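You operate a simulated robot arm through the tools that you are given. There is no shell and no other tool. Be economical: measure what you need, move in short steps, check, and stop when the job is done.

Carry out the task below with a simulated two-armed robot. There is one attempt and no reset: what you move stays moved.

TASK
Take the lid off the teal canister and lay it down on the top of the pedal bench. Put the caps carton on top of the red hand drum. Press the key a of the loop switcher to switch it off. Put the straps carton on top of the pink tape case. Take the white patch card and put it on the upper shelf under the pedal bench. Put the pink patch plug on top of the green valve carton. Put the white fuse that says "5" from the top of the wooden side table on the bottom shelf under the pedal bench and the white fuse that says "2" on top of the green microphone. Stack the string packet labelled "flat" from the top of the wooden side table on top of the string packet that says "medium". The order is free.

The check looks at the end state, three seconds after you hand in, the way a careful person would. Anything else that was tipped, shoved, dropped, spilled or broken makes it a failure. Lids that push on must go on centred and level and be pressed home; caps that screw on are set level and turned clockwise until they are tight.

THE ROBOT
Two 7-joint arms with fingered hands on one trunk, on a base that drives. Base frame: it is fixed to the floor where the robot stands at the start and does not move with it; the origin is under the middle of the robot, x ahead of it, y to its left, z up; the surface under the hand at the start is at about z = 804. Lengths are in mm, angles in degrees, forces in N, time in s.
The left shoulder is at the start at [144, 185, 983], the right one opposite. With the tool pointing down near the work surface each hand reaches from about 100 to 900 mm from the robot's upright axis, wherever it stands, measured 20 degrees to its own side. Places, roughly: bottom shelf under the pedal bench [500, -400, 200]; green microphone (5x5x15 cm) [900, -1800, 800]; green valve carton [750, -2000, 750]; key A of the loop switcher [400, -700, 800]; pink patch plug (3x3x7 cm) [500, -1400, 800]; pink tape case [750, 3500, 500]; red hand drum (17x21x15 cm) [800, -700, 900]; string packet [1000, -1500, 750]; teal canister [750, 0, 750]; upper shelf under the pedal bench [500, -400, 500]; white fuse [750, -1750, 750]; white patch card [500, -1250, 750]. Payload 4 kg a hand.
Tool frame (each hand has its own): the origin (TCP) lies between the finger pads and is the grasp point; the fingertips stand 26 mm ahead of it; z points along the fingers, y is the line along which they close. The gripper opens to 132 mm. The gripper's body begins 73 mm behind the TCP. The gripper is a hand of 3 fingers: y runs from the thumb to the fingers, the wrist lies at [0, 0, -224] in the tool frame, and closing takes about 1.5 s.
Orientation is that of the tool frame in the base frame, as [roll, pitch, yaw] about the fixed x, y, z axes, in that order (R = Rz(yaw) Ry(pitch) Rx(roll)). With the fingers straight down and closing along the base's y, the tool's x points along the base's -x, its y along +y and its z along -z.

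THE INTERFACE
- The arms move only by the tool drive_tool. It takes "left_motion", "right_motion" or both (then of equal length, played together; a hand with none holds still); each is a list that holds one entry, the list of rows, each a list of 7 numbers: the shift along the base's x, y, z in units of 30 mm (1.0 is 30 mm), then the turn, a rotation vector about the base's x, y, z in units of 4 degrees (1.0 is 4 degrees), then the gripper command, from -1 (shut) to 1 (fully open), values between in proportion. In form: [[[dx, dy, dz, rx, ry, rz, claw], ...]]. A call has 1 to 10 rows; each row shifts and turns the commanded pose from where the row before left it. A call with a number of a shift or a turn outside -1 to 1 is refused whole. A row lasts 0.2 s, in which the tool goes at most 50 mm and 8.6 degrees; a call with a longer step from one row to the next is refused whole, and so is a gripper value outside its range. Where a pose cannot be reached the arm comes as near as it can. A force on the tool above 40 N (or 10 N above the force at the start of the call, whichever is more), or a blocked arm, ends the call early, and 0.2 s more pass. Each finger travels about 72 mm/s and halts on what it meets, pressing with about 25 N; the grip force reading is that of the motor and also rises with nothing between the fingers. The clock runs only during rows and for 0.2 s after the last one: add rows that do not move to give the fingers time. The reply holds the time, the measured pose of the TCP, the force on the tool along the base axes, the opening and the grip force, in the units named above and with some noise, with the torque about the TCP (base axes, N m) and any sound that the robot's microphone picked up, and new pictures: "views" is both (left out), scene, wrist or none (wrist: the cameras of the hands that moved).
- Cameras (640 x 400 px; columns grow to the right, rows downward): "scene" is now at [306.7, -45.1, 1223]; the picture's right is [-0.52, -0.82, 0.23], its down [-0.43, 0.02, -0.90] and it looks along [0.74, -0.56, -0.37] (base axes); focal length 214 px, centre (320, 200). "left" rides on the left gripper at [-62, 3, -92] in its tool frame; the picture's right is [-0.05, -1.00, 0.00], its down [0.83, -0.04, -0.56] and it looks along [0.55, -0.03, 0.83] (tool axes); focal length 230 px, centre (320, 200). "right" rides on the right gripper at [61, 3, -92] in its tool frame; the picture's right is [-0.05, 1.00, 0.00], its down [-0.83, -0.04, -0.55] and it looks along [-0.55, -0.03, 0.83] (tool axes); focal length 230 px, centre (320, 200). There is no depth. A picture from a camera that has moved, and an enlarged one, comes with that camera's place and axes in the base frame and with its lens. The place of the scene camera against the robot may be out by one fixed shift of up to 12 mm in any direction.
- move_column(by): slides the trunk up (or, below 0, down) by that many mm; the arms and the scene camera ride with it, the base frame stays. It gives what a move gives, with no picture.
- base_move(legs): drives the robot by 1 to 6 legs, each [ahead, left, turn to the left] in mm, mm and degrees, along the robot's own axes; the way and the turn of a leg run together, so that a leg with both is an arc; at most 1500 mm and 180 degrees a leg. The arms and the cameras ride along, it lands a little off, and it stops where it bumps. It gives what a move gives, and a new picture of the scene camera.
- hand_shape(shape, hand): the hand has 3 fingers and takes this shape, open, in about a second: jaw (thumb against the fingers, like two jaws); tri (thumb and two fingers); tip (a fingertip pinch); poke (one finger out to press); point (the index stretched); flat (the hand flat); cup (the hand cupped); fist (a fist). The gripper value then closes the fingers along that shape, each until it touches; the sizes above hold for jaw. It gives what a move gives, with no picture.
- head_to(pan, tilt): turns the head with the scene camera to pan (to the left, within 86 degrees either way) and tilt (down, from -29 to 69), counted from straight ahead of the robot. It gives what a move gives, and a new picture of the scene camera.
- enlarge(camera, box): a new picture of the part [left, top, right, bottom] of that camera's present view, enlarged. It takes no simulated time.
- job_done(): hands the job in; it is judged then, once.

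Go step by step. Nothing tells you exact positions but the pictures and the camera data: compare them with the known pose of the tool, close in by small moves and look again before you grip or let go. The budget is 483 turns and 360 pictures, counting those below and the enlarged ones. Unless the task says otherwise, let go and move clear before handing in.

The tools are called after "Request:" as name(argument=value, ...) on one line, values as JSON. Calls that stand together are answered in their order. drive_tool: Moves the arms, as the interface text tells. Its arguments: {"type":"object","properties":{"left_motion":{"type":"array"},"right_motion":{"type":"array"},"views":{"type":"string","enum":["both","scene","wrist","none"]}},"required":[]} The other tools are called the same way: move_column (by) slides the trunk up or down; hand_shape (shape, hand) gives the hand a shape; base_move (legs) drives the base; head_to (pan, tilt) turns the head that bears the scene camera; enlarge (camera, box) takes an enlarged picture of a part of a camera's view; job_done () hands the job in.

At the start:

```text
time: 0.0
left_eef_pos: [485.2, -64.9, 1215.0]
left_tool_rot: [-180.0, 0.0, -179.9]
left_force: [-0.2, -0.1, -0.5]
left_moment: [-0.01, -0.03, -0.02]
left_gripper_width: 131.8
left_grasp_force: 0.2
left_shape: jaw
right_eef_pos: [462.9, -494.4, 1225.4]
right_tool_rot: [-179.9, 0.1, 180.0]
right_force: [0.5, -0.4, -0.5]
right_moment: [0.02, 0.0, -0.01]
right_gripper_width: 132.0
right_grasp_force: 0.0
right_shape: jaw
trunk travel left (down, up): [-54.0, 407.0]
robot x, y, heading: [-0.5, 2.5, -0.1]
head pan, tilt: [-34.4, 1.9]
```

scene: 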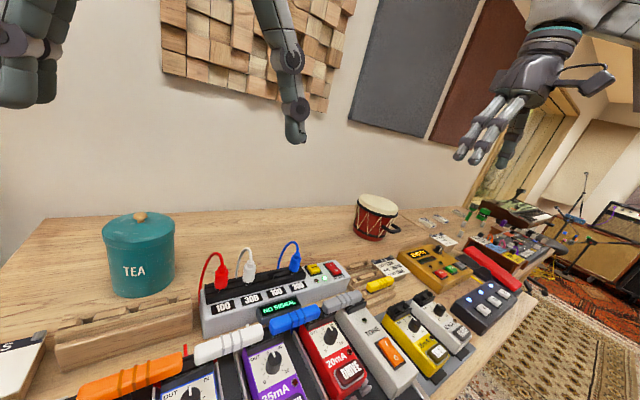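
right: 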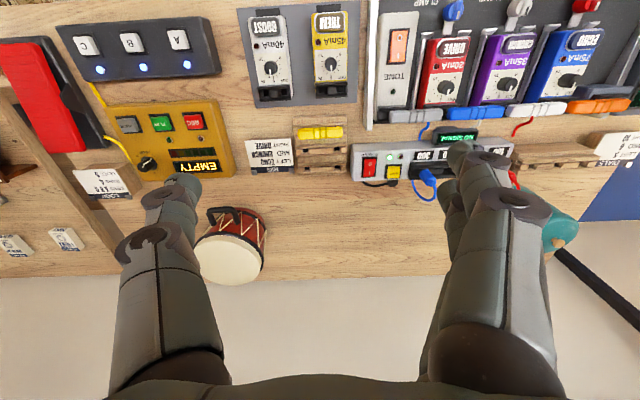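
left: 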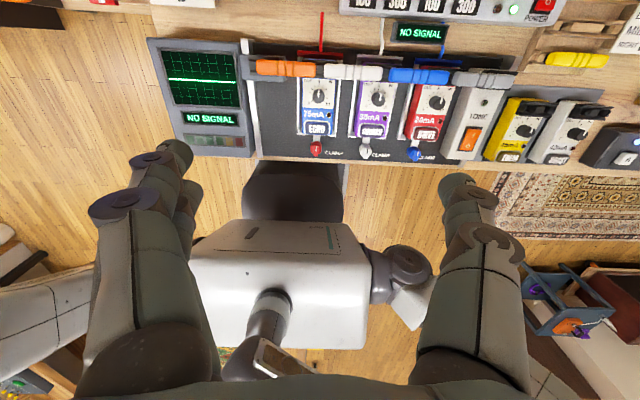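

I see the pedal bench ahead with the teal canister, drum and loop switcher; the side table lies to the right. First I look around with the head.

Request:
head_to(pan=-80, tilt=25)

Request:
head_to(pan=80, tilt=15)

Request:
head_to(pan=20, tilt=35)

Request:
head_to(pan=-34, tilt=35)

```text
time: 1.1
left_eef_pos: [484.2, -67.2, 1214.0]
left_tool_rot: [180.0, 0.0, 180.0]
left_force: [-0.2, 0.2, 0.4]
left_moment: [-0.01, 0.03, 0.02]
left_gripper_width: 131.9
left_grasp_force: 0.0
left_shape: jaw
right_eef_pos: [462.6, -495.1, 1226.0]
right_tool_rot: [179.9, 0.1, 179.8]
right_force: [-0.3, 0.2, 0.3]
right_moment: [-0.01, 0.04, -0.01]
right_gripper_width: 131.9
right_grasp_force: 0.0
right_shape: jaw
trunk travel left (down, up): [-54.0, 407.0]
robot x, y, heading: [-0.0, -3.4, 0.0]
head pan, tilt: [-80.0, 25.0]
camera scene: at [237.7, -84.5, 1212.9], right [-0.9, -0.17, 0.4], down [-0.44, 0.42, -0.8], along [-0.03, -0.89, -0.45], focal length 214 px, centre (320, 200)
```

scene: 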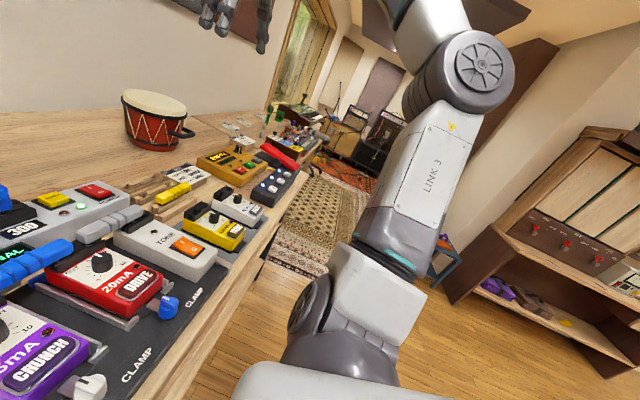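

```text
time: 3.6
left_eef_pos: [484.8, -66.9, 1213.7]
left_tool_rot: [179.9, 0.0, -179.9]
left_force: [0.1, 0.0, -0.2]
left_moment: [0.02, 0.04, -0.01]
left_gripper_width: 131.8
left_grasp_force: 0.0
left_shape: jaw
right_eef_pos: [463.3, -495.0, 1225.6]
right_tool_rot: [180.0, 0.1, 179.9]
right_force: [0.1, 0.0, 0.5]
right_moment: [-0.03, 0.0, 0.01]
right_gripper_width: 131.6
right_grasp_force: 0.1
right_shape: jaw
trunk travel left (down, up): [-54.0, 407.0]
robot x, y, heading: [1.3, -0.5, -0.1]
head pan, tilt: [80.0, 15.0]
camera scene: at [244.5, 98.2, 1227.7], right [0.9, -0.17, -0.4], down [-0.44, -0.25, -0.86], along [0.05, 0.95, -0.3], focal length 214 px, centre (320, 200)
```

scene: 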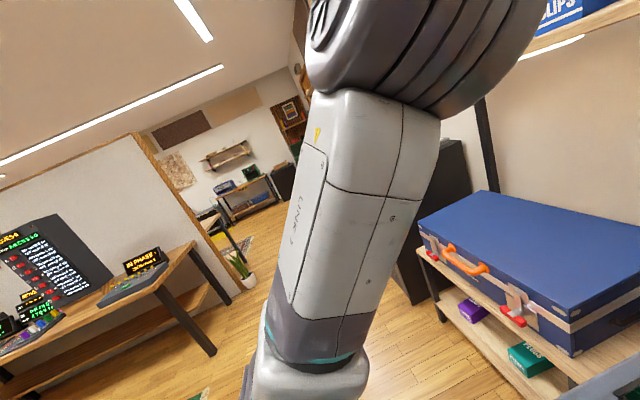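

```text
time: 4.9
left_eef_pos: [484.5, -66.1, 1213.9]
left_tool_rot: [-179.9, 0.1, -180.0]
left_force: [-0.2, 0.1, 0.9]
left_moment: [0.0, 0.01, -0.01]
left_gripper_width: 131.9
left_grasp_force: 0.0
left_shape: jaw
right_eef_pos: [462.9, -494.0, 1225.6]
right_tool_rot: [180.0, 0.1, 179.9]
right_force: [0.1, -0.3, 0.2]
right_moment: [-0.03, -0.02, 0.01]
right_gripper_width: 132.0
right_grasp_force: 0.1
right_shape: jaw
trunk travel left (down, up): [-54.0, 407.0]
robot x, y, heading: [1.6, -0.5, 0.1]
head pan, tilt: [20.0, 35.0]
camera scene: at [292.1, 36.5, 1171.3], right [0.31, -0.94, -0.14], down [-0.83, -0.2, -0.53], along [0.47, 0.28, -0.84], focal length 214 px, centre (320, 200)
```

scene: 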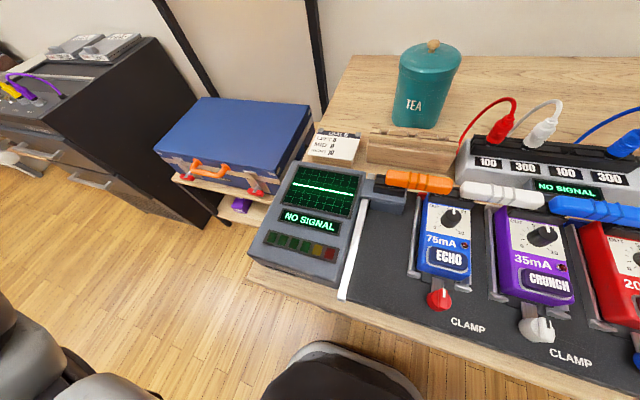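

```text
time: 6.1
left_eef_pos: [485.7, -64.9, 1215.0]
left_tool_rot: [-180.0, 0.0, -180.0]
left_force: [0.4, 0.9, 0.2]
left_moment: [0.0, 0.01, 0.01]
left_gripper_width: 131.6
left_grasp_force: 0.0
left_shape: jaw
right_eef_pos: [463.7, -494.8, 1225.3]
right_tool_rot: [180.0, 0.2, 179.9]
right_force: [-0.4, 0.3, -1.0]
right_moment: [-0.03, 0.01, 0.03]
right_gripper_width: 131.7
right_grasp_force: 0.1
right_shape: jaw
trunk travel left (down, up): [-54.0, 407.0]
robot x, y, heading: [0.9, -2.8, -0.2]
head pan, tilt: [-34.0, 35.0]
camera scene: at [283.3, -42.9, 1175.3], right [-0.51, -0.83, 0.23], down [-0.77, 0.32, -0.55], along [0.39, -0.46, -0.8], focal length 214 px, centre (320, 200)
```

scene: 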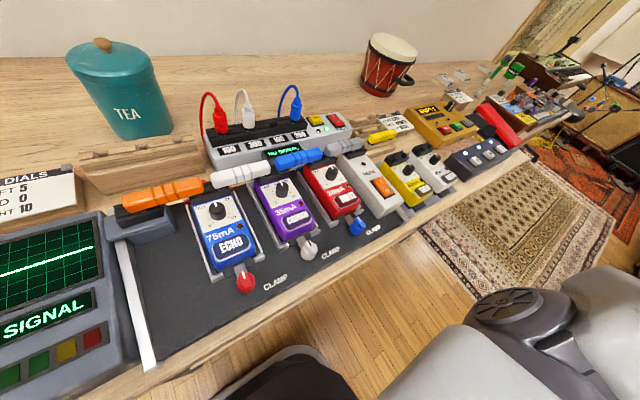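

The canister knob triangulates to about [777, 8, 962]. I bring the left hand above it.

Request:
drive_tool(left_motion=[[[0.97, 0.24, -0.3, 0, 0, 0, 1], [0.97, 0.24, -0.3, 0, 0, 0, 1], [0.97, 0.24, -0.3, 0, 0, 0, 1], [0.97, 0.24, -0.3, 0, 0, 0, 1], [0.97, 0.24, -0.3, 0, 0, 0, 1], [0.97, 0.24, -0.3, 0, 0, 0, 1], [0.97, 0.24, -0.3, 0, 0, 0, 1], [0.97, 0.24, -0.3, 0, 0, 0, 1], [0.97, 0.24, -0.3, 0, 0, 0, 1], [0.97, 0.24, -0.3, 0, 0, 0, 0.3]]], views="both")

```text
time: 8.3
left_eef_pos: [719.1, 13.1, 1106.4]
left_tool_rot: [-180.0, -0.2, -180.0]
left_force: [-0.5, 0.3, 0.1]
left_moment: [-0.02, 0.02, -0.01]
left_gripper_width: 86.1
left_grasp_force: 0.0
left_shape: jaw
left hand out of reach, approached as far as the arm can: row 7, 8, 9, 10
right_eef_pos: [462.2, -494.5, 1226.0]
right_tool_rot: [180.0, 0.0, 179.9]
right_force: [-0.2, -0.5, -0.5]
right_moment: [-0.02, 0.08, -0.01]
right_gripper_width: 131.8
right_grasp_force: 0.1
right_shape: jaw
trunk travel left (down, up): [-54.0, 407.0]
robot x, y, heading: [1.0, -0.5, -0.1]
head pan, tilt: [-34.0, 35.0]
camera scene: at [283.7, -42.4, 1175.1], right [-0.51, -0.83, 0.23], down [-0.77, 0.32, -0.55], along [0.39, -0.46, -0.8], focal length 214 px, centre (320, 200)
camera left: at [781.0, 17.0, 1199.6], right [0.05, -1.0, 0.0], down [-0.83, -0.04, 0.56], along [-0.56, -0.03, -0.83], focal length 230 px, centre (320, 200)
```

scene: 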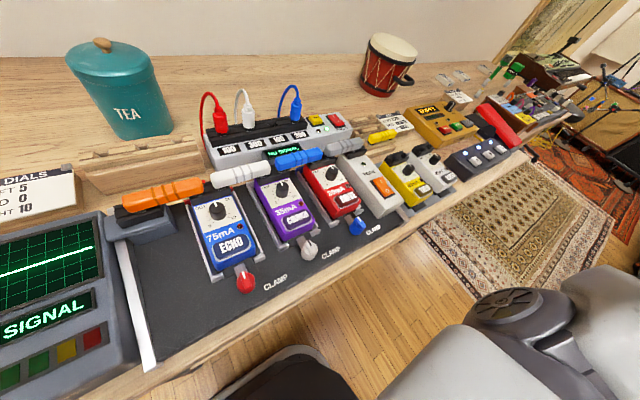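
left: 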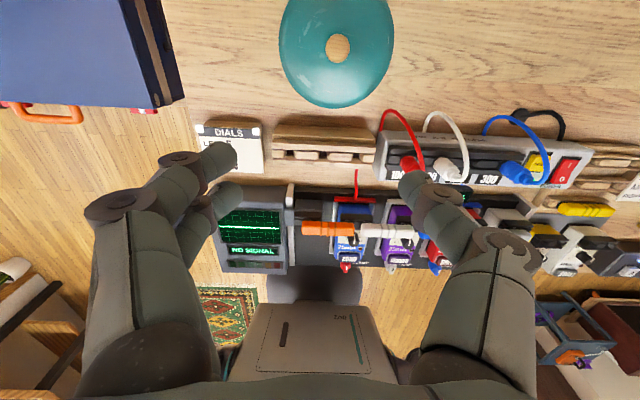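

Knob confirmed at about [781, 1, 960]; the arm is at its reach limit, so I raise the trunk and then approach.

Request:
move_column(by=180)

Request:
drive_tool(left_motion=[[[0.5, 0, -0.6, 0, 0, 0, 0.3], [0.5, -0.1, -0.6, 0, 0, 0, 0], [0.5, -0.1, -0.6, 0, 0, 0, 0], [0.5, -0.1, -0.6, 0, 0, 0, 0]]], views="wrist")

```text
time: 10.3
left_eef_pos: [570.9, 13.8, 1483.4]
left_tool_rot: [-180.0, 16.4, -180.0]
left_force: [-0.2, 0.9, -0.4]
left_moment: [0.04, 0.0, -0.03]
left_gripper_width: 86.1
left_grasp_force: 0.1
left_shape: jaw
right_eef_pos: [463.5, -495.5, 1405.4]
right_tool_rot: [-180.0, 0.1, -180.0]
right_force: [0.4, -0.1, 0.0]
right_moment: [0.05, 0.02, 0.03]
right_gripper_width: 131.8
right_grasp_force: 0.0
right_shape: jaw
trunk travel left (down, up): [-234.0, 227.0]
robot x, y, heading: [0.7, 0.9, 0.0]
head pan, tilt: [-34.0, 35.0]
```

```text
time: 11.3
left_eef_pos: [631.6, 3.2, 1412.2]
left_tool_rot: [179.9, 16.4, 180.0]
left_force: [-0.1, 0.3, -0.1]
left_moment: [0.04, 0.03, -0.01]
left_gripper_width: 66.6
left_grasp_force: 0.0
left_shape: jaw
right_eef_pos: [463.8, -494.5, 1404.8]
right_tool_rot: [-180.0, 0.0, 179.8]
right_force: [-0.3, -0.4, 0.5]
right_moment: [0.0, 0.03, -0.02]
right_gripper_width: 131.8
right_grasp_force: 0.1
right_shape: jaw
trunk travel left (down, up): [-234.0, 227.0]
robot x, y, heading: [1.9, 3.4, -0.0]
head pan, tilt: [-34.0, 35.0]
camera left: at [665.1, 7.2, 1517.2], right [0.05, -1.0, 0.01], down [-0.95, -0.04, 0.3], along [-0.3, -0.03, -0.95], focal length 230 px, centre (320, 200)
```

left: 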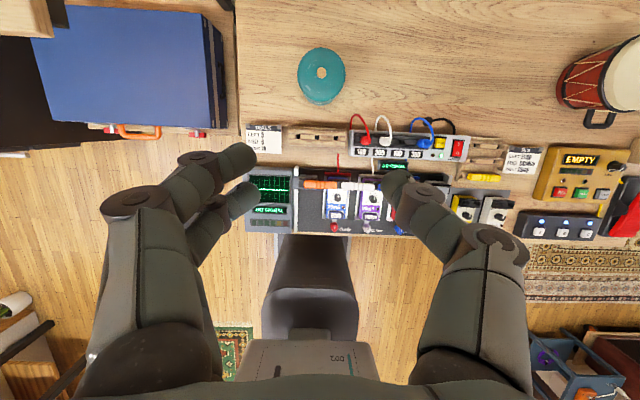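

The trunk lift tilted the hand forward a little; I straighten it while descending above the knob.

Request:
drive_tool(left_motion=[[[0.5, 0, -1, 0, 0.41, 0, 0], [0.5, 0, -1, 0, 0.41, 0, 0], [0.5, 0, -1, 0, 0.41, 0, 0], [0.5, 0, -1, 0, 0.41, 0, 0], [0.5, 0, -1, 0, 0.41, 0, 0], [0.5, 0, -1, 0, 0.41, 0, 0], [0.5, 0, -1, 0, 0.41, 0, 0], [0.5, 0, -1, 0, 0.41, 0, 0], [0.5, 0, -1, 0, 0.41, 0, 0], [0.5, 0, -1, 0, 0.41, 0, 0]]], views="wrist")

Request:
head_to(pan=0, tilt=30)

```text
time: 13.5
left_eef_pos: [704.5, 3.8, 1144.7]
left_tool_rot: [180.0, 1.2, -180.0]
left_force: [-0.1, 0.3, -0.1]
left_moment: [-0.04, 0.01, 0.03]
left_gripper_width: 66.3
left_grasp_force: 0.1
left_shape: jaw
left hand out of reach, approached as far as the arm can: row 3, 4, 5, 6, 7, 8, 10
right_eef_pos: [461.6, -493.4, 1405.8]
right_tool_rot: [179.9, 0.1, 180.0]
right_force: [0.5, -0.3, -0.2]
right_moment: [0.0, 0.01, 0.03]
right_gripper_width: 132.0
right_grasp_force: 0.0
right_shape: jaw
trunk travel left (down, up): [-234.0, 227.0]
robot x, y, heading: [-0.7, -1.0, -0.0]
head pan, tilt: [-34.0, 35.0]
camera left: at [764.1, 6.9, 1236.9], right [0.05, -1.0, 0.0], down [-0.84, -0.04, 0.54], along [-0.54, -0.03, -0.84], focal length 230 px, centre (320, 200)
```

left: 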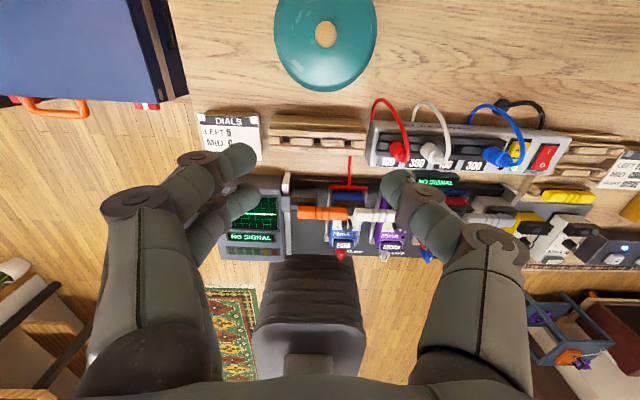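

```text
time: 14.5
left_eef_pos: [704.2, 2.5, 1143.2]
left_tool_rot: [-179.9, 1.1, -179.9]
left_force: [0.0, 0.7, -0.5]
left_moment: [-0.01, -0.02, -0.03]
left_gripper_width: 66.5
left_grasp_force: 0.1
left_shape: jaw
right_eef_pos: [462.7, -496.0, 1405.4]
right_tool_rot: [-180.0, 0.1, 179.9]
right_force: [-0.9, -0.2, 0.4]
right_moment: [-0.02, 0.0, 0.02]
right_gripper_width: 131.8
right_grasp_force: 0.1
right_shape: jaw
trunk travel left (down, up): [-234.0, 227.0]
robot x, y, heading: [0.8, -1.4, 0.0]
head pan, tilt: [0.0, 30.0]
camera scene: at [153.4, 6.0, 1431.5], right [0.0, -1.0, 0.0], down [-0.61, 0.0, -0.79], along [0.79, 0.0, -0.61], focal length 214 px, centre (320, 200)
```

scene: 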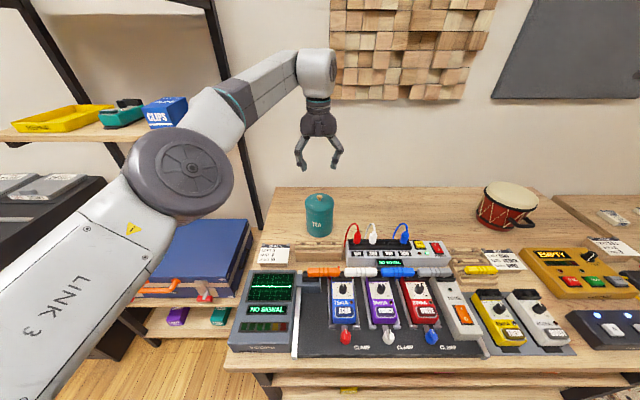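

Raising the trunk leans it back, losing reach. I pull the hand back and up, lower the trunk again, and shift the base to the right so that the canister is ahead of the left shoulder.

Request:
drive_tool(left_motion=[[[-1, 0, 0.8, 0, 0, 0, 0], [-1, 0, 0.8, 0, 0, 0, 0], [-1, 0, 0.8, 0, 0, 0, 0], [-1, 0, 0.8, 0, 0, 0, 0], [-1, 0, 0.8, 0, 0, 0, 0], [-1, 0, 0.8, 0, 0, 0, 0], [-1, 0, 0.8, 0, 0, 0, 0], [-0.5, 0, 0.8, 0, 0, 0, 0], [-0.5, 0, 0.8, 0, 0, 0, 0]]], views="none")

Request:
move_column(by=-180)

Request:
base_move(legs=[[0, -170, 0]])

```text
time: 16.5
left_eef_pos: [463.8, 2.5, 1362.0]
left_tool_rot: [-180.0, 0.1, -180.0]
left_force: [-0.4, -0.9, 0.2]
left_moment: [0.0, -0.03, -0.01]
left_gripper_width: 66.6
left_grasp_force: 0.0
left_shape: jaw
right_eef_pos: [462.8, -495.6, 1404.8]
right_tool_rot: [180.0, 0.2, 179.9]
right_force: [0.1, 0.5, -0.4]
right_moment: [-0.03, -0.04, 0.01]
right_gripper_width: 131.8
right_grasp_force: 0.0
right_shape: jaw
trunk travel left (down, up): [-234.0, 227.0]
robot x, y, heading: [-0.2, -0.8, 0.1]
head pan, tilt: [0.0, 30.0]
```

```text
time: 18.5
left_eef_pos: [464.3, 3.7, 1182.0]
left_tool_rot: [-179.9, 0.3, -179.9]
left_force: [0.2, 0.0, -0.6]
left_moment: [0.03, -0.03, 0.02]
left_gripper_width: 66.5
left_grasp_force: 0.1
left_shape: jaw
right_eef_pos: [461.8, -494.3, 1227.2]
right_tool_rot: [180.0, 0.1, 179.9]
right_force: [-0.2, 0.5, 0.3]
right_moment: [-0.01, -0.06, 0.0]
right_gripper_width: 132.1
right_grasp_force: 0.0
right_shape: jaw
trunk travel left (down, up): [-54.0, 407.0]
robot x, y, heading: [-2.1, 0.7, 0.0]
head pan, tilt: [0.0, 30.0]
```

```text
time: 20.0
left_eef_pos: [467.0, -162.9, 1180.1]
left_tool_rot: [180.0, 0.0, -179.9]
left_force: [-0.3, 0.7, 0.5]
left_moment: [0.02, 0.0, -0.01]
left_gripper_width: 66.4
left_grasp_force: 0.1
left_shape: jaw
right_eef_pos: [463.5, -662.4, 1226.0]
right_tool_rot: [-180.0, 0.0, 180.0]
right_force: [-0.1, -0.2, -0.3]
right_moment: [0.03, 0.03, -0.02]
right_gripper_width: 131.7
right_grasp_force: 0.2
right_shape: jaw
trunk travel left (down, up): [-54.0, 407.0]
robot x, y, heading: [-1.1, -167.7, 0.3]
head pan, tilt: [0.0, 30.0]
camera scene: at [302.4, -161.6, 1175.3], right [0.0, -1.0, 0.0], down [-0.81, 0.0, -0.59], along [0.59, 0.0, -0.81], focal length 214 px, centre (320, 200)
```

scene: 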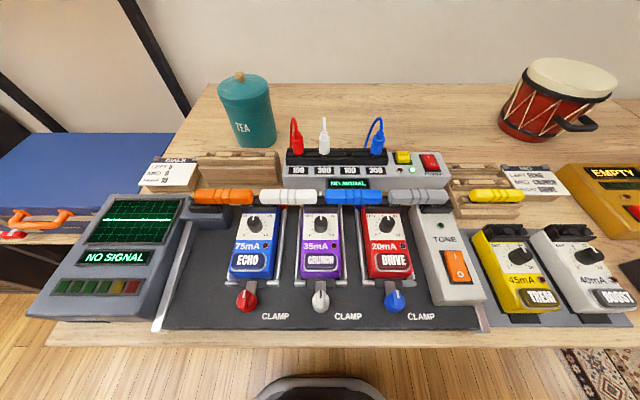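

The canister is now well placed. I move the left hand above the knob.

Request:
drive_tool(left_motion=[[[1, 0.55, -0.3, 0, 0, 0, 0], [1, 0.55, -0.3, 0, 0, 0, 0], [1, 0.55, -0.3, 0, 0, 0, 0], [1, 0.55, -0.3, 0, 0, 0, 0], [1, 0.55, -0.3, 0, 0, 0, 0], [1, 0.55, -0.3, 0, 0, 0, 0], [1, 0.55, -0.3, 0, 0, 0, 0], [1, 0.55, -0.3, 0, 0, 0, 0], [1, 0.55, -0.3, 0, 0, 0, 0], [0.9, 0.5, -0.3, 0, 0, 0, 0]]], views="both")

```text
time: 22.2
left_eef_pos: [763.8, -1.4, 1089.8]
left_tool_rot: [179.9, 0.0, 179.9]
left_force: [0.2, -0.3, 0.0]
left_moment: [0.05, -0.02, -0.02]
left_gripper_width: 66.7
left_grasp_force: 0.2
left_shape: jaw
right_eef_pos: [465.2, -662.4, 1224.2]
right_tool_rot: [-179.9, 0.1, -180.0]
right_force: [-0.3, 0.3, -0.4]
right_moment: [0.03, 0.02, 0.01]
right_gripper_width: 131.8
right_grasp_force: 0.1
right_shape: jaw
trunk travel left (down, up): [-54.0, 407.0]
robot x, y, heading: [1.7, -165.9, 0.0]
head pan, tilt: [0.0, 30.0]
camera scene: at [303.3, -161.3, 1174.9], right [0.0, -1.0, 0.0], down [-0.81, 0.0, -0.59], along [0.59, 0.0, -0.81], focal length 214 px, centre (320, 200)
camera left: at [825.1, 1.8, 1181.5], right [0.05, -1.0, 0.0], down [-0.83, -0.04, 0.56], along [-0.55, -0.03, -0.83], focal length 230 px, centre (320, 200)
```

scene: 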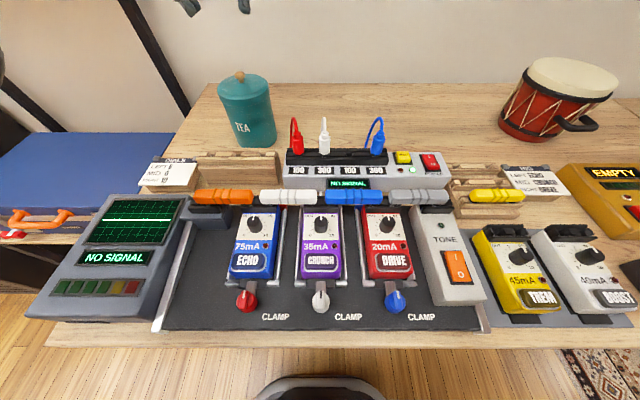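
left: 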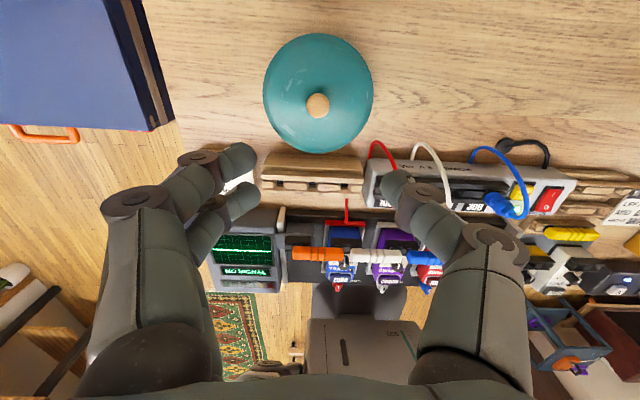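

Knob sits at about [782, 1]; I zoom to judge the knob's height and then descend part way.

Request:
enlarge(camera="scene", box=[190, 50, 290, 160])

Request:
drive_tool(left_motion=[[[0.6, 0.08, -1, 0, 0, 0, -0.1], [0, 0, -1, 0, 0, 0, -0.1], [0, 0, -1, 0, 0, 0, -0.1]]], views="both")

```text
3.64 times, centred on (240, 105) of scene
camera zoom: at [303.3, -161.3, 1174.9], right [0.0, -1.0, 0.0], down [-0.81, 0.0, -0.59], along [0.59, 0.0, -0.81], focal length 780 px, centre (611, 546)
```

zoom: 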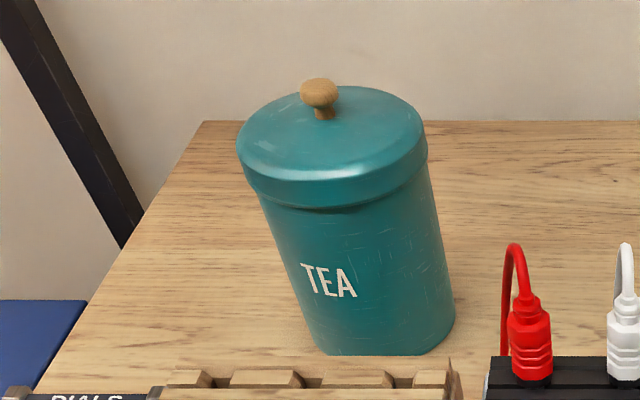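

```text
time: 23.0
left_eef_pos: [780.7, 2.0, 998.5]
left_tool_rot: [180.0, 0.0, -179.9]
left_force: [-0.5, -0.2, 0.1]
left_moment: [0.01, 0.03, -0.03]
left_gripper_width: 60.1
left_grasp_force: 0.2
left_shape: jaw
right_eef_pos: [465.2, -660.5, 1225.7]
right_tool_rot: [-180.0, 0.0, 180.0]
right_force: [-0.2, -0.5, 0.8]
right_moment: [0.04, 0.01, 0.01]
right_gripper_width: 132.0
right_grasp_force: 0.0
right_shape: jaw
trunk travel left (down, up): [-54.0, 407.0]
robot x, y, heading: [1.9, -164.2, 0.2]
head pan, tilt: [0.0, 30.0]
camera scene: at [303.2, -160.6, 1175.0], right [0.0, -1.0, 0.0], down [-0.81, 0.0, -0.59], along [0.59, 0.0, -0.81], focal length 214 px, centre (320, 200)
camera left: at [842.2, 5.9, 1090.5], right [0.05, -1.0, 0.0], down [-0.83, -0.04, 0.56], along [-0.55, -0.03, -0.83], focal length 230 px, centre (320, 200)
```

scene: 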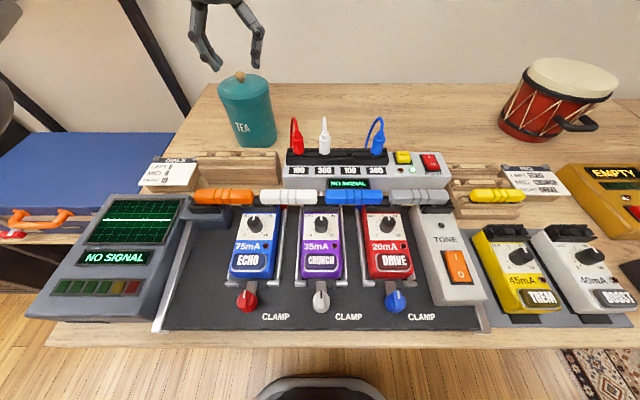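
left: 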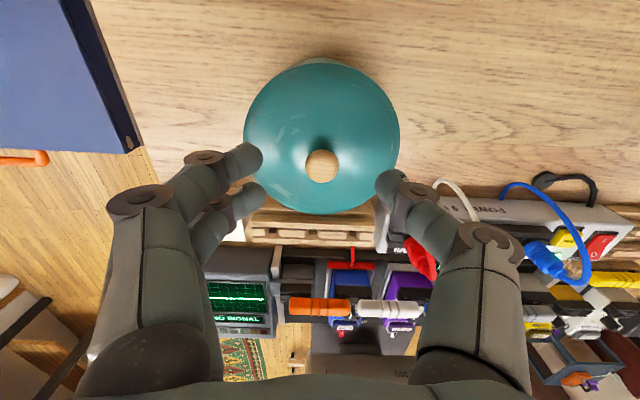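

Fingers straddle the knob; I lower 27 mm and close on it.

Request:
drive_tool(left_motion=[[[0.03, 0, -0.9, 0, 0, 0, -0.1], [0, 0, 0, 0, 0, 0, -0.5], [0, 0, 0, 0, 0, 0, -1], [0, 0, 0, 0, 0, 0, -1], [0, 0, 0, 0, 0, 0, -1], [0, 0, 0, 0, 0, 0, -1], [0, 0, 0, 0, 0, 0, -1]]], views="both")

```text
time: 24.6
left_eef_pos: [782.1, 2.6, 972.6]
left_tool_rot: [180.0, 0.0, -179.9]
left_force: [-0.5, -0.1, 0.5]
left_moment: [0.01, 0.05, 0.01]
left_gripper_width: 16.5
left_grasp_force: 25.1
left_shape: jaw
right_eef_pos: [463.7, -661.2, 1226.8]
right_tool_rot: [-179.9, 0.1, 180.0]
right_force: [0.4, 0.1, 0.5]
right_moment: [-0.04, -0.02, 0.02]
right_gripper_width: 132.0
right_grasp_force: 0.0
right_shape: jaw
trunk travel left (down, up): [-54.0, 407.0]
robot x, y, heading: [-3.5, -166.8, 0.3]
head pan, tilt: [0.0, 30.0]
heard: snap
camera scene: at [302.4, -160.9, 1175.3], right [0.0, -1.0, 0.0], down [-0.81, 0.0, -0.59], along [0.59, 0.0, -0.81], focal length 214 px, centre (320, 200)
camera left: at [842.8, 6.0, 1064.5], right [0.05, -1.0, 0.0], down [-0.83, -0.04, 0.55], along [-0.55, -0.03, -0.83], focal length 230 px, centre (320, 200)
```

scene: 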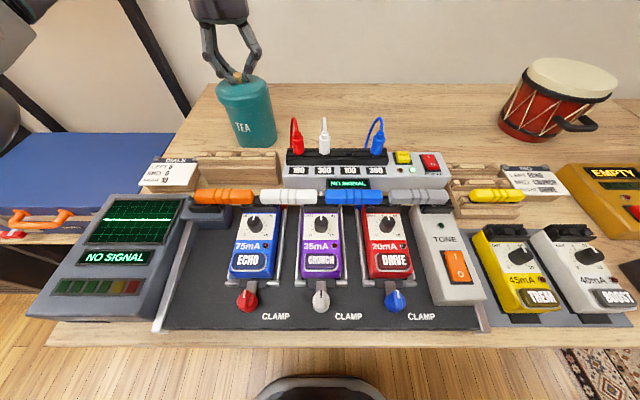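
left: 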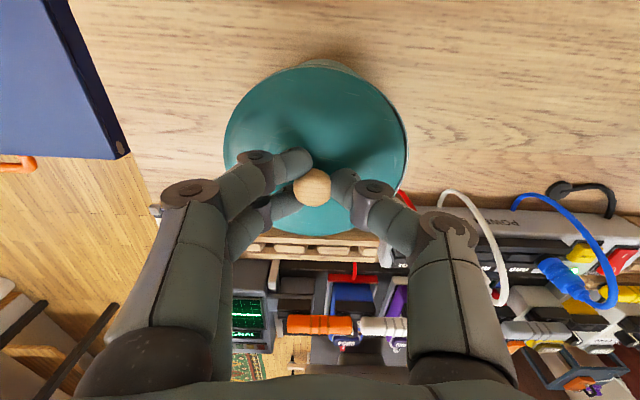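

Knob gripped (16.5 mm). I lift slowly and watch the canister.

Request:
drive_tool(left_motion=[[[0, 0, 0.3, 0, 0, 0, -1], [0, 0, 0.5, 0, 0, 0, -1], [0, 0, 0.7, 0, 0, 0, -1], [0, 0, 0.7, 0, 0, 0, -1]]], views="both")

```text
time: 25.6
left_eef_pos: [781.7, 1.9, 1039.2]
left_tool_rot: [-180.0, 0.0, -179.9]
left_force: [0.1, 0.0, -1.6]
left_moment: [0.0, -0.01, -0.03]
left_gripper_width: 16.3
left_grasp_force: 24.9
left_shape: jaw
right_eef_pos: [464.9, -662.2, 1225.7]
right_tool_rot: [-180.0, 0.1, -180.0]
right_force: [-0.6, -0.7, 0.0]
right_moment: [-0.01, -0.03, 0.03]
right_gripper_width: 131.9
right_grasp_force: 0.1
right_shape: jaw
trunk travel left (down, up): [-54.0, 407.0]
robot x, y, heading: [0.9, -164.1, -0.1]
head pan, tilt: [0.0, 30.0]
camera scene: at [302.0, -161.3, 1175.5], right [0.0, -1.0, 0.0], down [-0.81, 0.0, -0.59], along [0.59, 0.0, -0.81], focal length 214 px, centre (320, 200)
camera left: at [843.4, 5.3, 1131.5], right [0.05, -1.0, 0.0], down [-0.83, -0.04, 0.55], along [-0.55, -0.03, -0.83], focal length 230 px, centre (320, 200)
```

scene: 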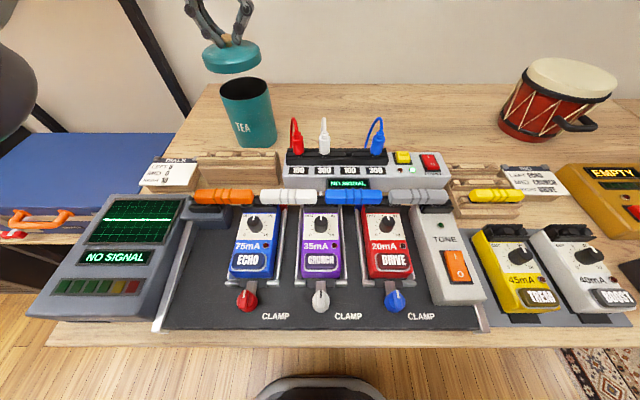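
left: 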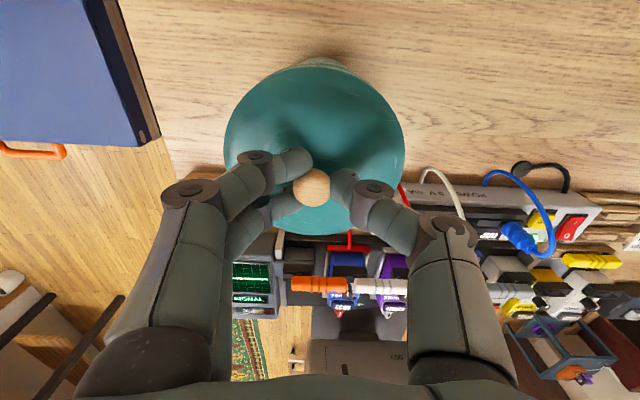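

The lid is off and the canister stayed. I drive right 150 mm to bring the lid over the free bench area between canister and drum.

Request:
base_move(legs=[[0, -160, 0]])

Request:
drive_tool(left_motion=[[[0.5, 0, -1, 0, 0, 0, -1], [0.3, 0, -1, 0, 0, 0, -1]]], views="both")

```text
time: 27.0
left_eef_pos: [782.6, -161.3, 1038.7]
left_tool_rot: [180.0, 0.0, 179.8]
left_force: [-0.4, 0.2, -0.3]
left_moment: [0.03, 0.0, 0.02]
left_gripper_width: 16.4
left_grasp_force: 25.2
left_shape: jaw
right_eef_pos: [464.5, -824.4, 1224.4]
right_tool_rot: [180.0, 0.1, 180.0]
right_force: [-1.0, -0.3, -0.1]
right_moment: [0.03, -0.02, 0.01]
right_gripper_width: 131.9
right_grasp_force: 0.0
right_shape: jaw
trunk travel left (down, up): [-54.0, 407.0]
robot x, y, heading: [-1.6, -327.7, -0.0]
head pan, tilt: [0.0, 30.0]
camera scene: at [302.8, -323.6, 1175.2], right [0.0, -1.0, 0.0], down [-0.81, 0.0, -0.59], along [0.59, 0.0, -0.81], focal length 214 px, centre (320, 200)
```

scene: 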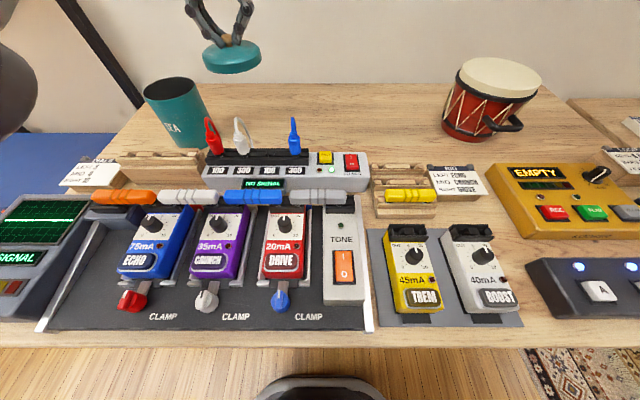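

```text
time: 27.6
left_eef_pos: [807.1, -160.3, 978.3]
left_tool_rot: [-180.0, 0.0, -180.0]
left_force: [-0.6, 0.1, -1.5]
left_moment: [0.0, 0.01, 0.0]
left_gripper_width: 16.5
left_grasp_force: 24.9
left_shape: jaw
right_eef_pos: [464.6, -823.6, 1224.5]
right_tool_rot: [180.0, -0.1, 180.0]
right_force: [0.1, 1.5, 0.5]
right_moment: [0.01, 0.03, 0.01]
right_gripper_width: 131.6
right_grasp_force: 0.0
right_shape: jaw
trunk travel left (down, up): [-54.0, 407.0]
robot x, y, heading: [1.6, -331.3, -0.1]
head pan, tilt: [0.0, 30.0]
camera scene: at [303.6, -323.0, 1174.8], right [0.0, -1.0, 0.0], down [-0.81, 0.0, -0.59], along [0.59, 0.0, -0.81], focal length 214 px, centre (320, 200)
camera left: at [869.1, -157.0, 1070.3], right [0.05, -1.0, 0.0], down [-0.83, -0.04, 0.56], along [-0.55, -0.03, -0.83], focal length 230 px, centre (320, 200)
```

scene: 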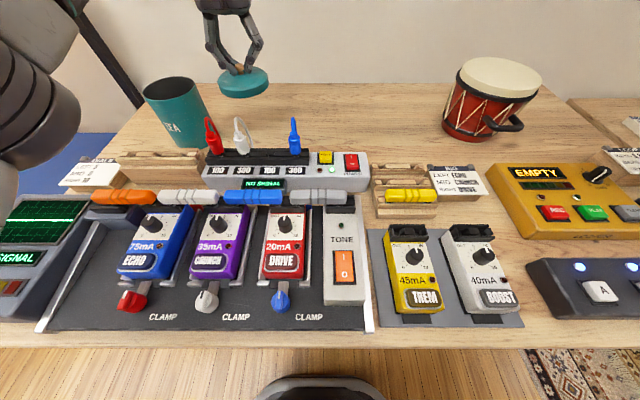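
left: 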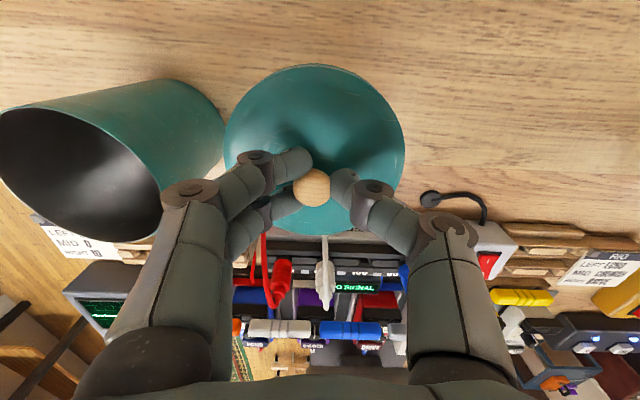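

I lower the lid in steps until it touches the bench.

Request:
drive_tool(left_motion=[[[0, 0, -1, 0, 0, 0, -1], [0, 0, -1, 0, 0, 0, -1], [0, 0, -0.5, 0, 0, 0, -1], [0, 0, -0.2, 0, 0, 0, -1]]], views="scene")

```text
time: 28.6
left_eef_pos: [808.2, -160.2, 898.2]
left_tool_rot: [179.9, 0.1, -180.0]
left_force: [-0.6, -0.4, -0.4]
left_moment: [0.03, -0.01, 0.01]
left_gripper_width: 16.2
left_grasp_force: 25.0
left_shape: jaw
right_eef_pos: [463.7, -823.7, 1225.5]
right_tool_rot: [-180.0, -0.1, 180.0]
right_force: [-0.3, 0.3, 0.1]
right_moment: [0.02, -0.03, 0.01]
right_gripper_width: 131.6
right_grasp_force: 0.1
right_shape: jaw
trunk travel left (down, up): [-54.0, 407.0]
robot x, y, heading: [0.7, -333.3, -0.3]
head pan, tilt: [0.0, 30.0]
camera scene: at [303.0, -322.8, 1175.1], right [0.0, -1.0, 0.0], down [-0.81, 0.0, -0.59], along [0.59, 0.0, -0.81], focal length 214 px, centre (320, 200)
```

scene: 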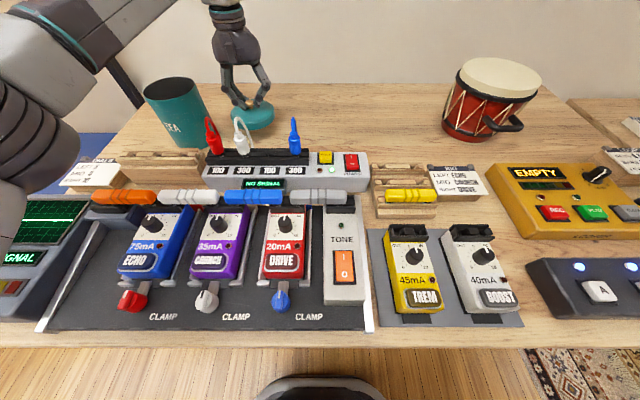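

Request:
drive_tool(left_motion=[[[0, 0, -0.2, 0, 0, 0, -1], [0, 0, -0.2, 0, 0, 0, -1], [0, 0, -0.2, 0, 0, 0, -1], [0, 0, -0.2, 0, 0, 0, -1], [0, 0, -0.2, 0, 0, 0, -1]]], views="none")

Request:
enlarge(camera="scene", box=[180, 50, 320, 150])

```text
time: 29.8
left_eef_pos: [807.0, -160.1, 868.2]
left_tool_rot: [-179.9, 0.0, -180.0]
left_force: [-0.3, -0.6, -0.2]
left_moment: [0.0, 0.0, -0.01]
left_gripper_width: 16.1
left_grasp_force: 25.1
left_shape: jaw
right_eef_pos: [463.2, -821.9, 1224.7]
right_tool_rot: [-180.0, 0.2, 180.0]
right_force: [0.3, 0.6, -1.7]
right_moment: [-0.02, 0.02, 0.0]
right_gripper_width: 131.9
right_grasp_force: 0.0
right_shape: jaw
trunk travel left (down, up): [-54.0, 407.0]
robot x, y, heading: [-2.5, -332.3, 0.3]
head pan, tilt: [0.0, 30.0]
```

```text
4.00 times, centred on (250, 100) of scene
camera zoom: at [302.9, -322.7, 1175.2], right [0.0, -1.0, 0.0], down [-0.81, 0.0, -0.59], along [0.59, 0.0, -0.81], focal length 858 px, centre (600, 600)
```

zoom: 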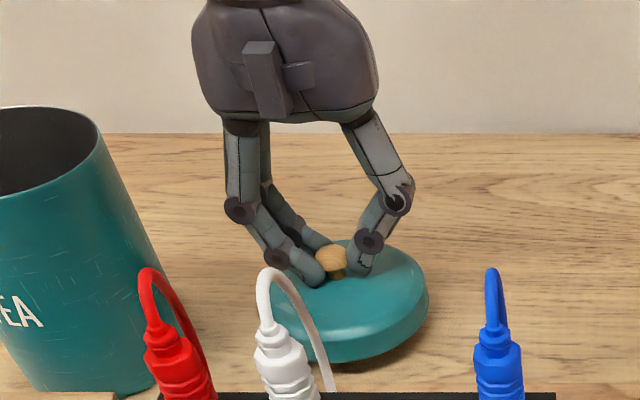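

Request:
drive_tool(left_motion=[[[0, 0, -0.1, 0, 0, 0, -1], [0, 0, -0.1, 0, 0, 0, -1], [0, 0, -0.1, 0, 0, 0, -1], [0, 0, -0.1, 0, 0, 0, -1], [0, 0, -0.1, 0, 0, 0, -1], [0, 0, -0.1, 0, 0, 0, -1], [0, 0, -0.1, 0, 0, 0, -1]]], views="none")

```text
time: 31.4
left_eef_pos: [807.4, -160.1, 847.6]
left_tool_rot: [180.0, 0.0, -179.9]
left_force: [0.7, 0.0, -0.8]
left_moment: [0.01, 0.01, 0.01]
left_gripper_width: 16.2
left_grasp_force: 24.8
left_shape: jaw
right_eef_pos: [463.8, -823.5, 1224.6]
right_tool_rot: [180.0, 0.0, -180.0]
right_force: [0.2, 0.1, 0.5]
right_moment: [0.03, 0.0, 0.0]
right_gripper_width: 131.9
right_grasp_force: 0.1
right_shape: jaw
trunk travel left (down, up): [-54.0, 407.0]
robot x, y, heading: [-0.7, -327.0, -0.3]
head pan, tilt: [0.0, 30.0]
```

Request:
drive_tool(left_motion=[[[0, 0, -0.1, 0, 0, 0, -1], [0, 0, -0.1, 0, 0, 0, -1], [0, 0, -0.1, 0, 0, 0, -1], [0, 0, -0.1, 0, 0, 0, -1], [0, 0, -0.1, 0, 0, 0, -1], [0, 0, -0.1, 0, 0, 0, -1], [0, 0, -0.1, 0, 0, 0, -1]]], views="none")

Request:
enlarge(camera="scene", box=[180, 50, 320, 150])

```text
time: 33.0
left_eef_pos: [806.8, -160.7, 837.6]
left_tool_rot: [-179.5, 0.9, 180.0]
left_force: [-6.8, 1.0, 21.7]
left_moment: [0.13, 0.34, -0.05]
left_gripper_width: 17.4
left_grasp_force: 24.5
left_shape: jaw
right_eef_pos: [461.6, -822.8, 1224.5]
right_tool_rot: [179.9, 0.1, -180.0]
right_force: [-0.4, 0.2, -0.9]
right_moment: [0.01, 0.0, 0.03]
right_gripper_width: 132.1
right_grasp_force: 0.1
right_shape: jaw
trunk travel left (down, up): [-54.0, 407.0]
robot x, y, heading: [3.1, -330.8, 0.2]
head pan, tilt: [0.0, 30.0]
stopped in row 7 (left hand): the force on the tool passed its limit at 42 N (the readings are from after the stop); the commanded pose is now the measured one
```

```text
4.00 times, centred on (250, 100) of scene
camera zoom: at [300.4, -322.6, 1175.8], right [0.0, -1.0, 0.0], down [-0.81, 0.0, -0.59], along [0.59, 0.0, -0.81], focal length 858 px, centre (600, 600)
```

zoom: 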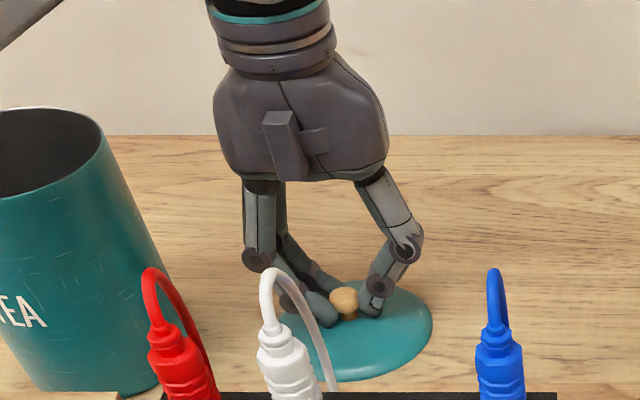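

The lid is down. I relieve the press, open and lift clear.

Request:
drive_tool(left_motion=[[[0, 0, 0.12, 0, 0, 0, -1], [0, 0, 0, 0, 0, 0, -0.5], [0, 0, 0, 0, 0, 0, -0.3], [0, 0, 0, 0, 0, 0, -0.2], [0, 0, 0, 0, 0, 0, -0.2], [0, 0, 1, 0, 0, 0, -0.2], [0, 0, 1, 0, 0, 0, -0.2], [0, 0, 1, 0, 0, 0, -0.2], [0, 0, 1, 0, 0, 0, -0.2]]], views="both")

```text
time: 35.0
left_eef_pos: [805.8, -160.0, 956.8]
left_tool_rot: [-179.9, 0.6, -179.9]
left_force: [0.0, 0.0, -0.6]
left_moment: [0.0, -0.01, 0.02]
left_gripper_width: 52.3
left_grasp_force: 0.0
left_shape: jaw
right_eef_pos: [462.0, -824.4, 1226.1]
right_tool_rot: [180.0, 0.1, -180.0]
right_force: [-0.2, -1.7, 0.2]
right_moment: [0.0, -0.03, 0.0]
right_gripper_width: 131.8
right_grasp_force: 0.2
right_shape: jaw
trunk travel left (down, up): [-54.0, 407.0]
robot x, y, heading: [-0.6, -327.8, 0.1]
head pan, tilt: [0.0, 30.0]
camera scene: at [301.7, -323.2, 1175.7], right [0.0, -1.0, 0.0], down [-0.81, 0.0, -0.59], along [0.59, 0.0, -0.81], focal length 214 px, centre (320, 200)
camera left: at [868.1, -156.6, 1050.0], right [0.05, -1.0, 0.0], down [-0.84, -0.04, 0.55], along [-0.55, -0.03, -0.84], focal length 230 px, centre (320, 200)
```

scene: 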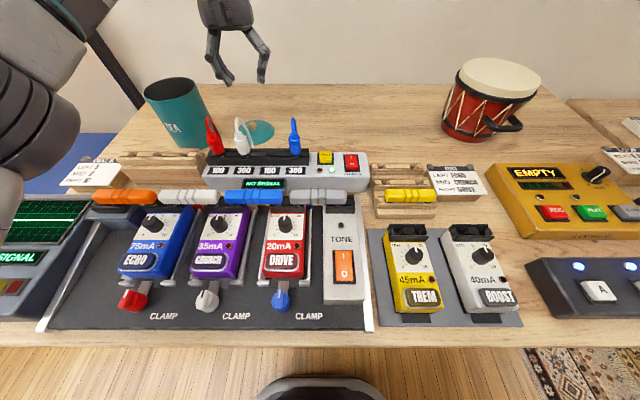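
left: 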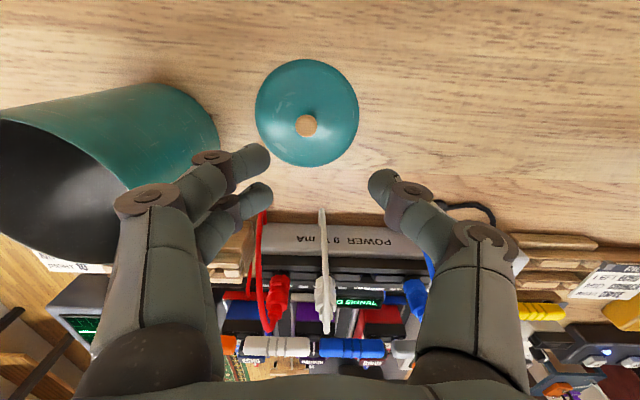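

The lid lies flat on the bench. I retract the left hand and shape the right hand to poke for key A.

Request:
drive_tool(left_motion=[[[-0.5, 0, 1, 0, 0, 0, 0], [-1, 0, 1, 0, 0, 0, 0], [-1, 0, 1, 0, 0, 0, 0], [-1, 0, 1, 0, 0, 0, 0], [-1, 0, 1, 0, 0, 0, 0], [-1, 0, 1, 0, 0, 0, 0], [-1, 0, 1, 0, 0, 0, 0], [-1, 0, 0.7, 0, 0, 0, 0], [-1, 0, 0, 0, 0, 0, 0], [-1, 0, 0, 0, 0, 0, 0]]], views="none")

Request:
hand_shape(hand="right", shape="poke")

Request:
head_to(pan=-45, tilt=40)

Request:
drive_tool(right_motion=[[[-0.8, 0.8, -1, 0, 0, 0, 1], [-0.8, 0.8, -1, 0, 0, 0, 1], [-0.8, 0.8, -1, 0, 0, 0, 1], [0, 0, -1, 0, 0, 0, 1], [0, 0, -1, 0, 0, 0, 1], [0, 0, -1, 0, 0, 0, 1], [0, 0, -1, 0, 0, 0, 1], [0, 0, -1, 0, 0, 0, 1]]], views="both")

```text
time: 37.2
left_eef_pos: [523.5, -161.8, 1180.3]
left_tool_rot: [-179.7, 0.6, 179.9]
left_force: [-0.3, 0.3, 0.1]
left_moment: [0.02, 0.01, -0.01]
left_gripper_width: 65.7
left_grasp_force: 0.1
left_shape: jaw
left hand out of reach, approached as far as the arm can: row 10
right_eef_pos: [462.6, -823.0, 1225.1]
right_tool_rot: [180.0, 0.1, -179.9]
right_force: [0.1, -0.1, 0.0]
right_moment: [-0.01, 0.01, -0.04]
right_gripper_width: 131.7
right_grasp_force: 0.0
right_shape: jaw
trunk travel left (down, up): [-54.0, 407.0]
robot x, y, heading: [3.2, -329.5, 0.1]
head pan, tilt: [0.0, 30.0]
```

```text
time: 38.1
left_eef_pos: [525.9, -162.3, 1179.3]
left_tool_rot: [-179.6, 0.7, -179.9]
left_force: [-0.4, 0.2, -0.6]
left_moment: [-0.01, 0.01, 0.02]
left_gripper_width: 65.6
left_grasp_force: 0.2
left_shape: jaw
right_eef_pos: [463.8, -823.4, 1224.5]
right_tool_rot: [-179.9, 0.1, 179.9]
right_force: [0.1, 0.0, 0.5]
right_moment: [0.04, 0.0, 0.0]
right_gripper_width: 0.0
right_grasp_force: 0.1
right_shape: poke
trunk travel left (down, up): [-54.0, 407.0]
robot x, y, heading: [-1.4, -328.7, 0.1]
head pan, tilt: [0.0, 30.0]
```

```text
time: 39.2
left_eef_pos: [525.6, -161.5, 1179.9]
left_tool_rot: [-179.6, 0.6, -179.9]
left_force: [0.0, 0.0, 0.2]
left_moment: [-0.02, 0.01, -0.01]
left_gripper_width: 65.5
left_grasp_force: 0.0
left_shape: jaw
right_eef_pos: [463.6, -823.7, 1224.9]
right_tool_rot: [-179.9, 0.1, 180.0]
right_force: [0.0, 0.1, 0.4]
right_moment: [-0.01, 0.01, -0.04]
right_gripper_width: 0.0
right_grasp_force: 0.1
right_shape: poke
trunk travel left (down, up): [-54.0, 407.0]
robot x, y, heading: [0.8, -328.2, -0.1]
head pan, tilt: [-45.0, 40.0]
camera scene: at [268.9, -382.8, 1173.6], right [-0.64, -0.71, 0.29], down [-0.73, 0.45, -0.51], along [0.23, -0.54, -0.81], focal length 214 px, centre (320, 200)
```

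scene: 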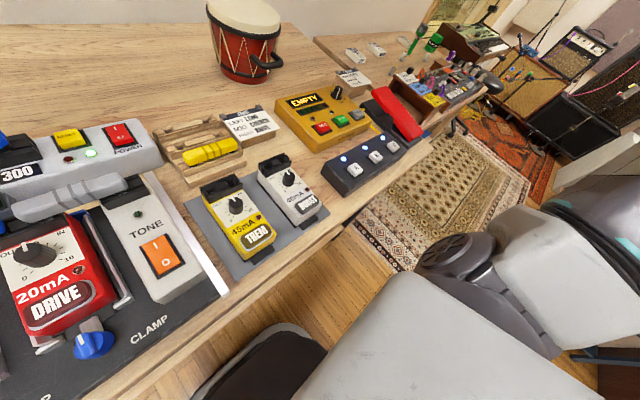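

```text
time: 41.0
left_eef_pos: [525.8, -162.1, 1178.8]
left_tool_rot: [-179.7, 0.7, -180.0]
left_force: [0.2, 0.1, 0.1]
left_moment: [0.01, 0.0, 0.04]
left_gripper_width: 65.2
left_grasp_force: 0.1
left_shape: jaw
right_eef_pos: [393.2, -750.1, 986.6]
right_tool_rot: [-179.9, -0.1, -180.0]
right_force: [0.3, -0.2, -0.6]
right_moment: [0.03, -0.01, 0.02]
right_gripper_width: 0.1
right_grasp_force: 0.1
right_shape: poke
trunk travel left (down, up): [-54.0, 407.0]
robot x, y, heading: [-2.2, -332.6, 0.1]
head pan, tilt: [-45.0, 40.0]
camera scene: at [269.0, -383.1, 1173.5], right [-0.64, -0.71, 0.29], down [-0.73, 0.45, -0.51], along [0.23, -0.54, -0.81], focal length 214 px, centre (320, 200)
camera right: at [331.4, -748.0, 1077.1], right [0.05, 1.0, 0.0], down [0.83, -0.04, 0.56], along [0.55, -0.03, -0.83], focal length 230 px, centre (320, 200)
```

scene: 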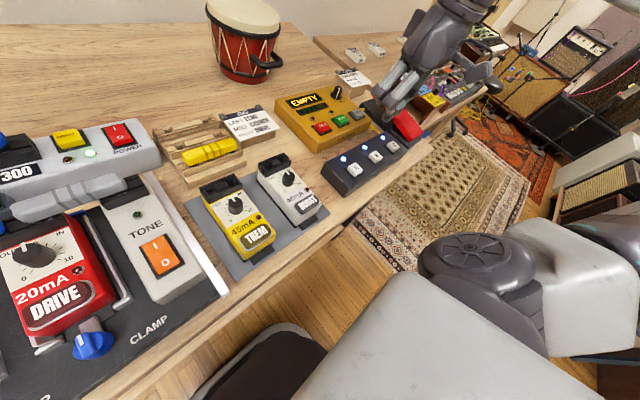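
right: 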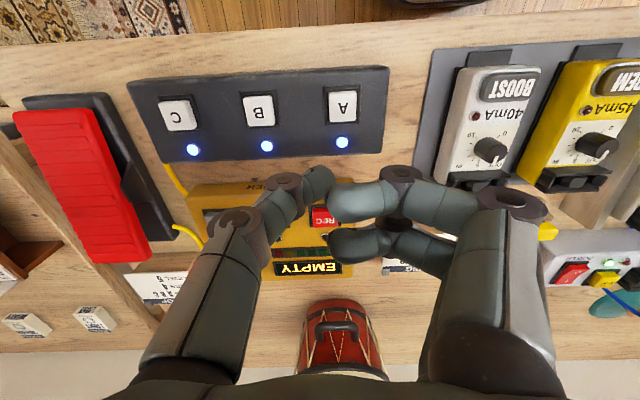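

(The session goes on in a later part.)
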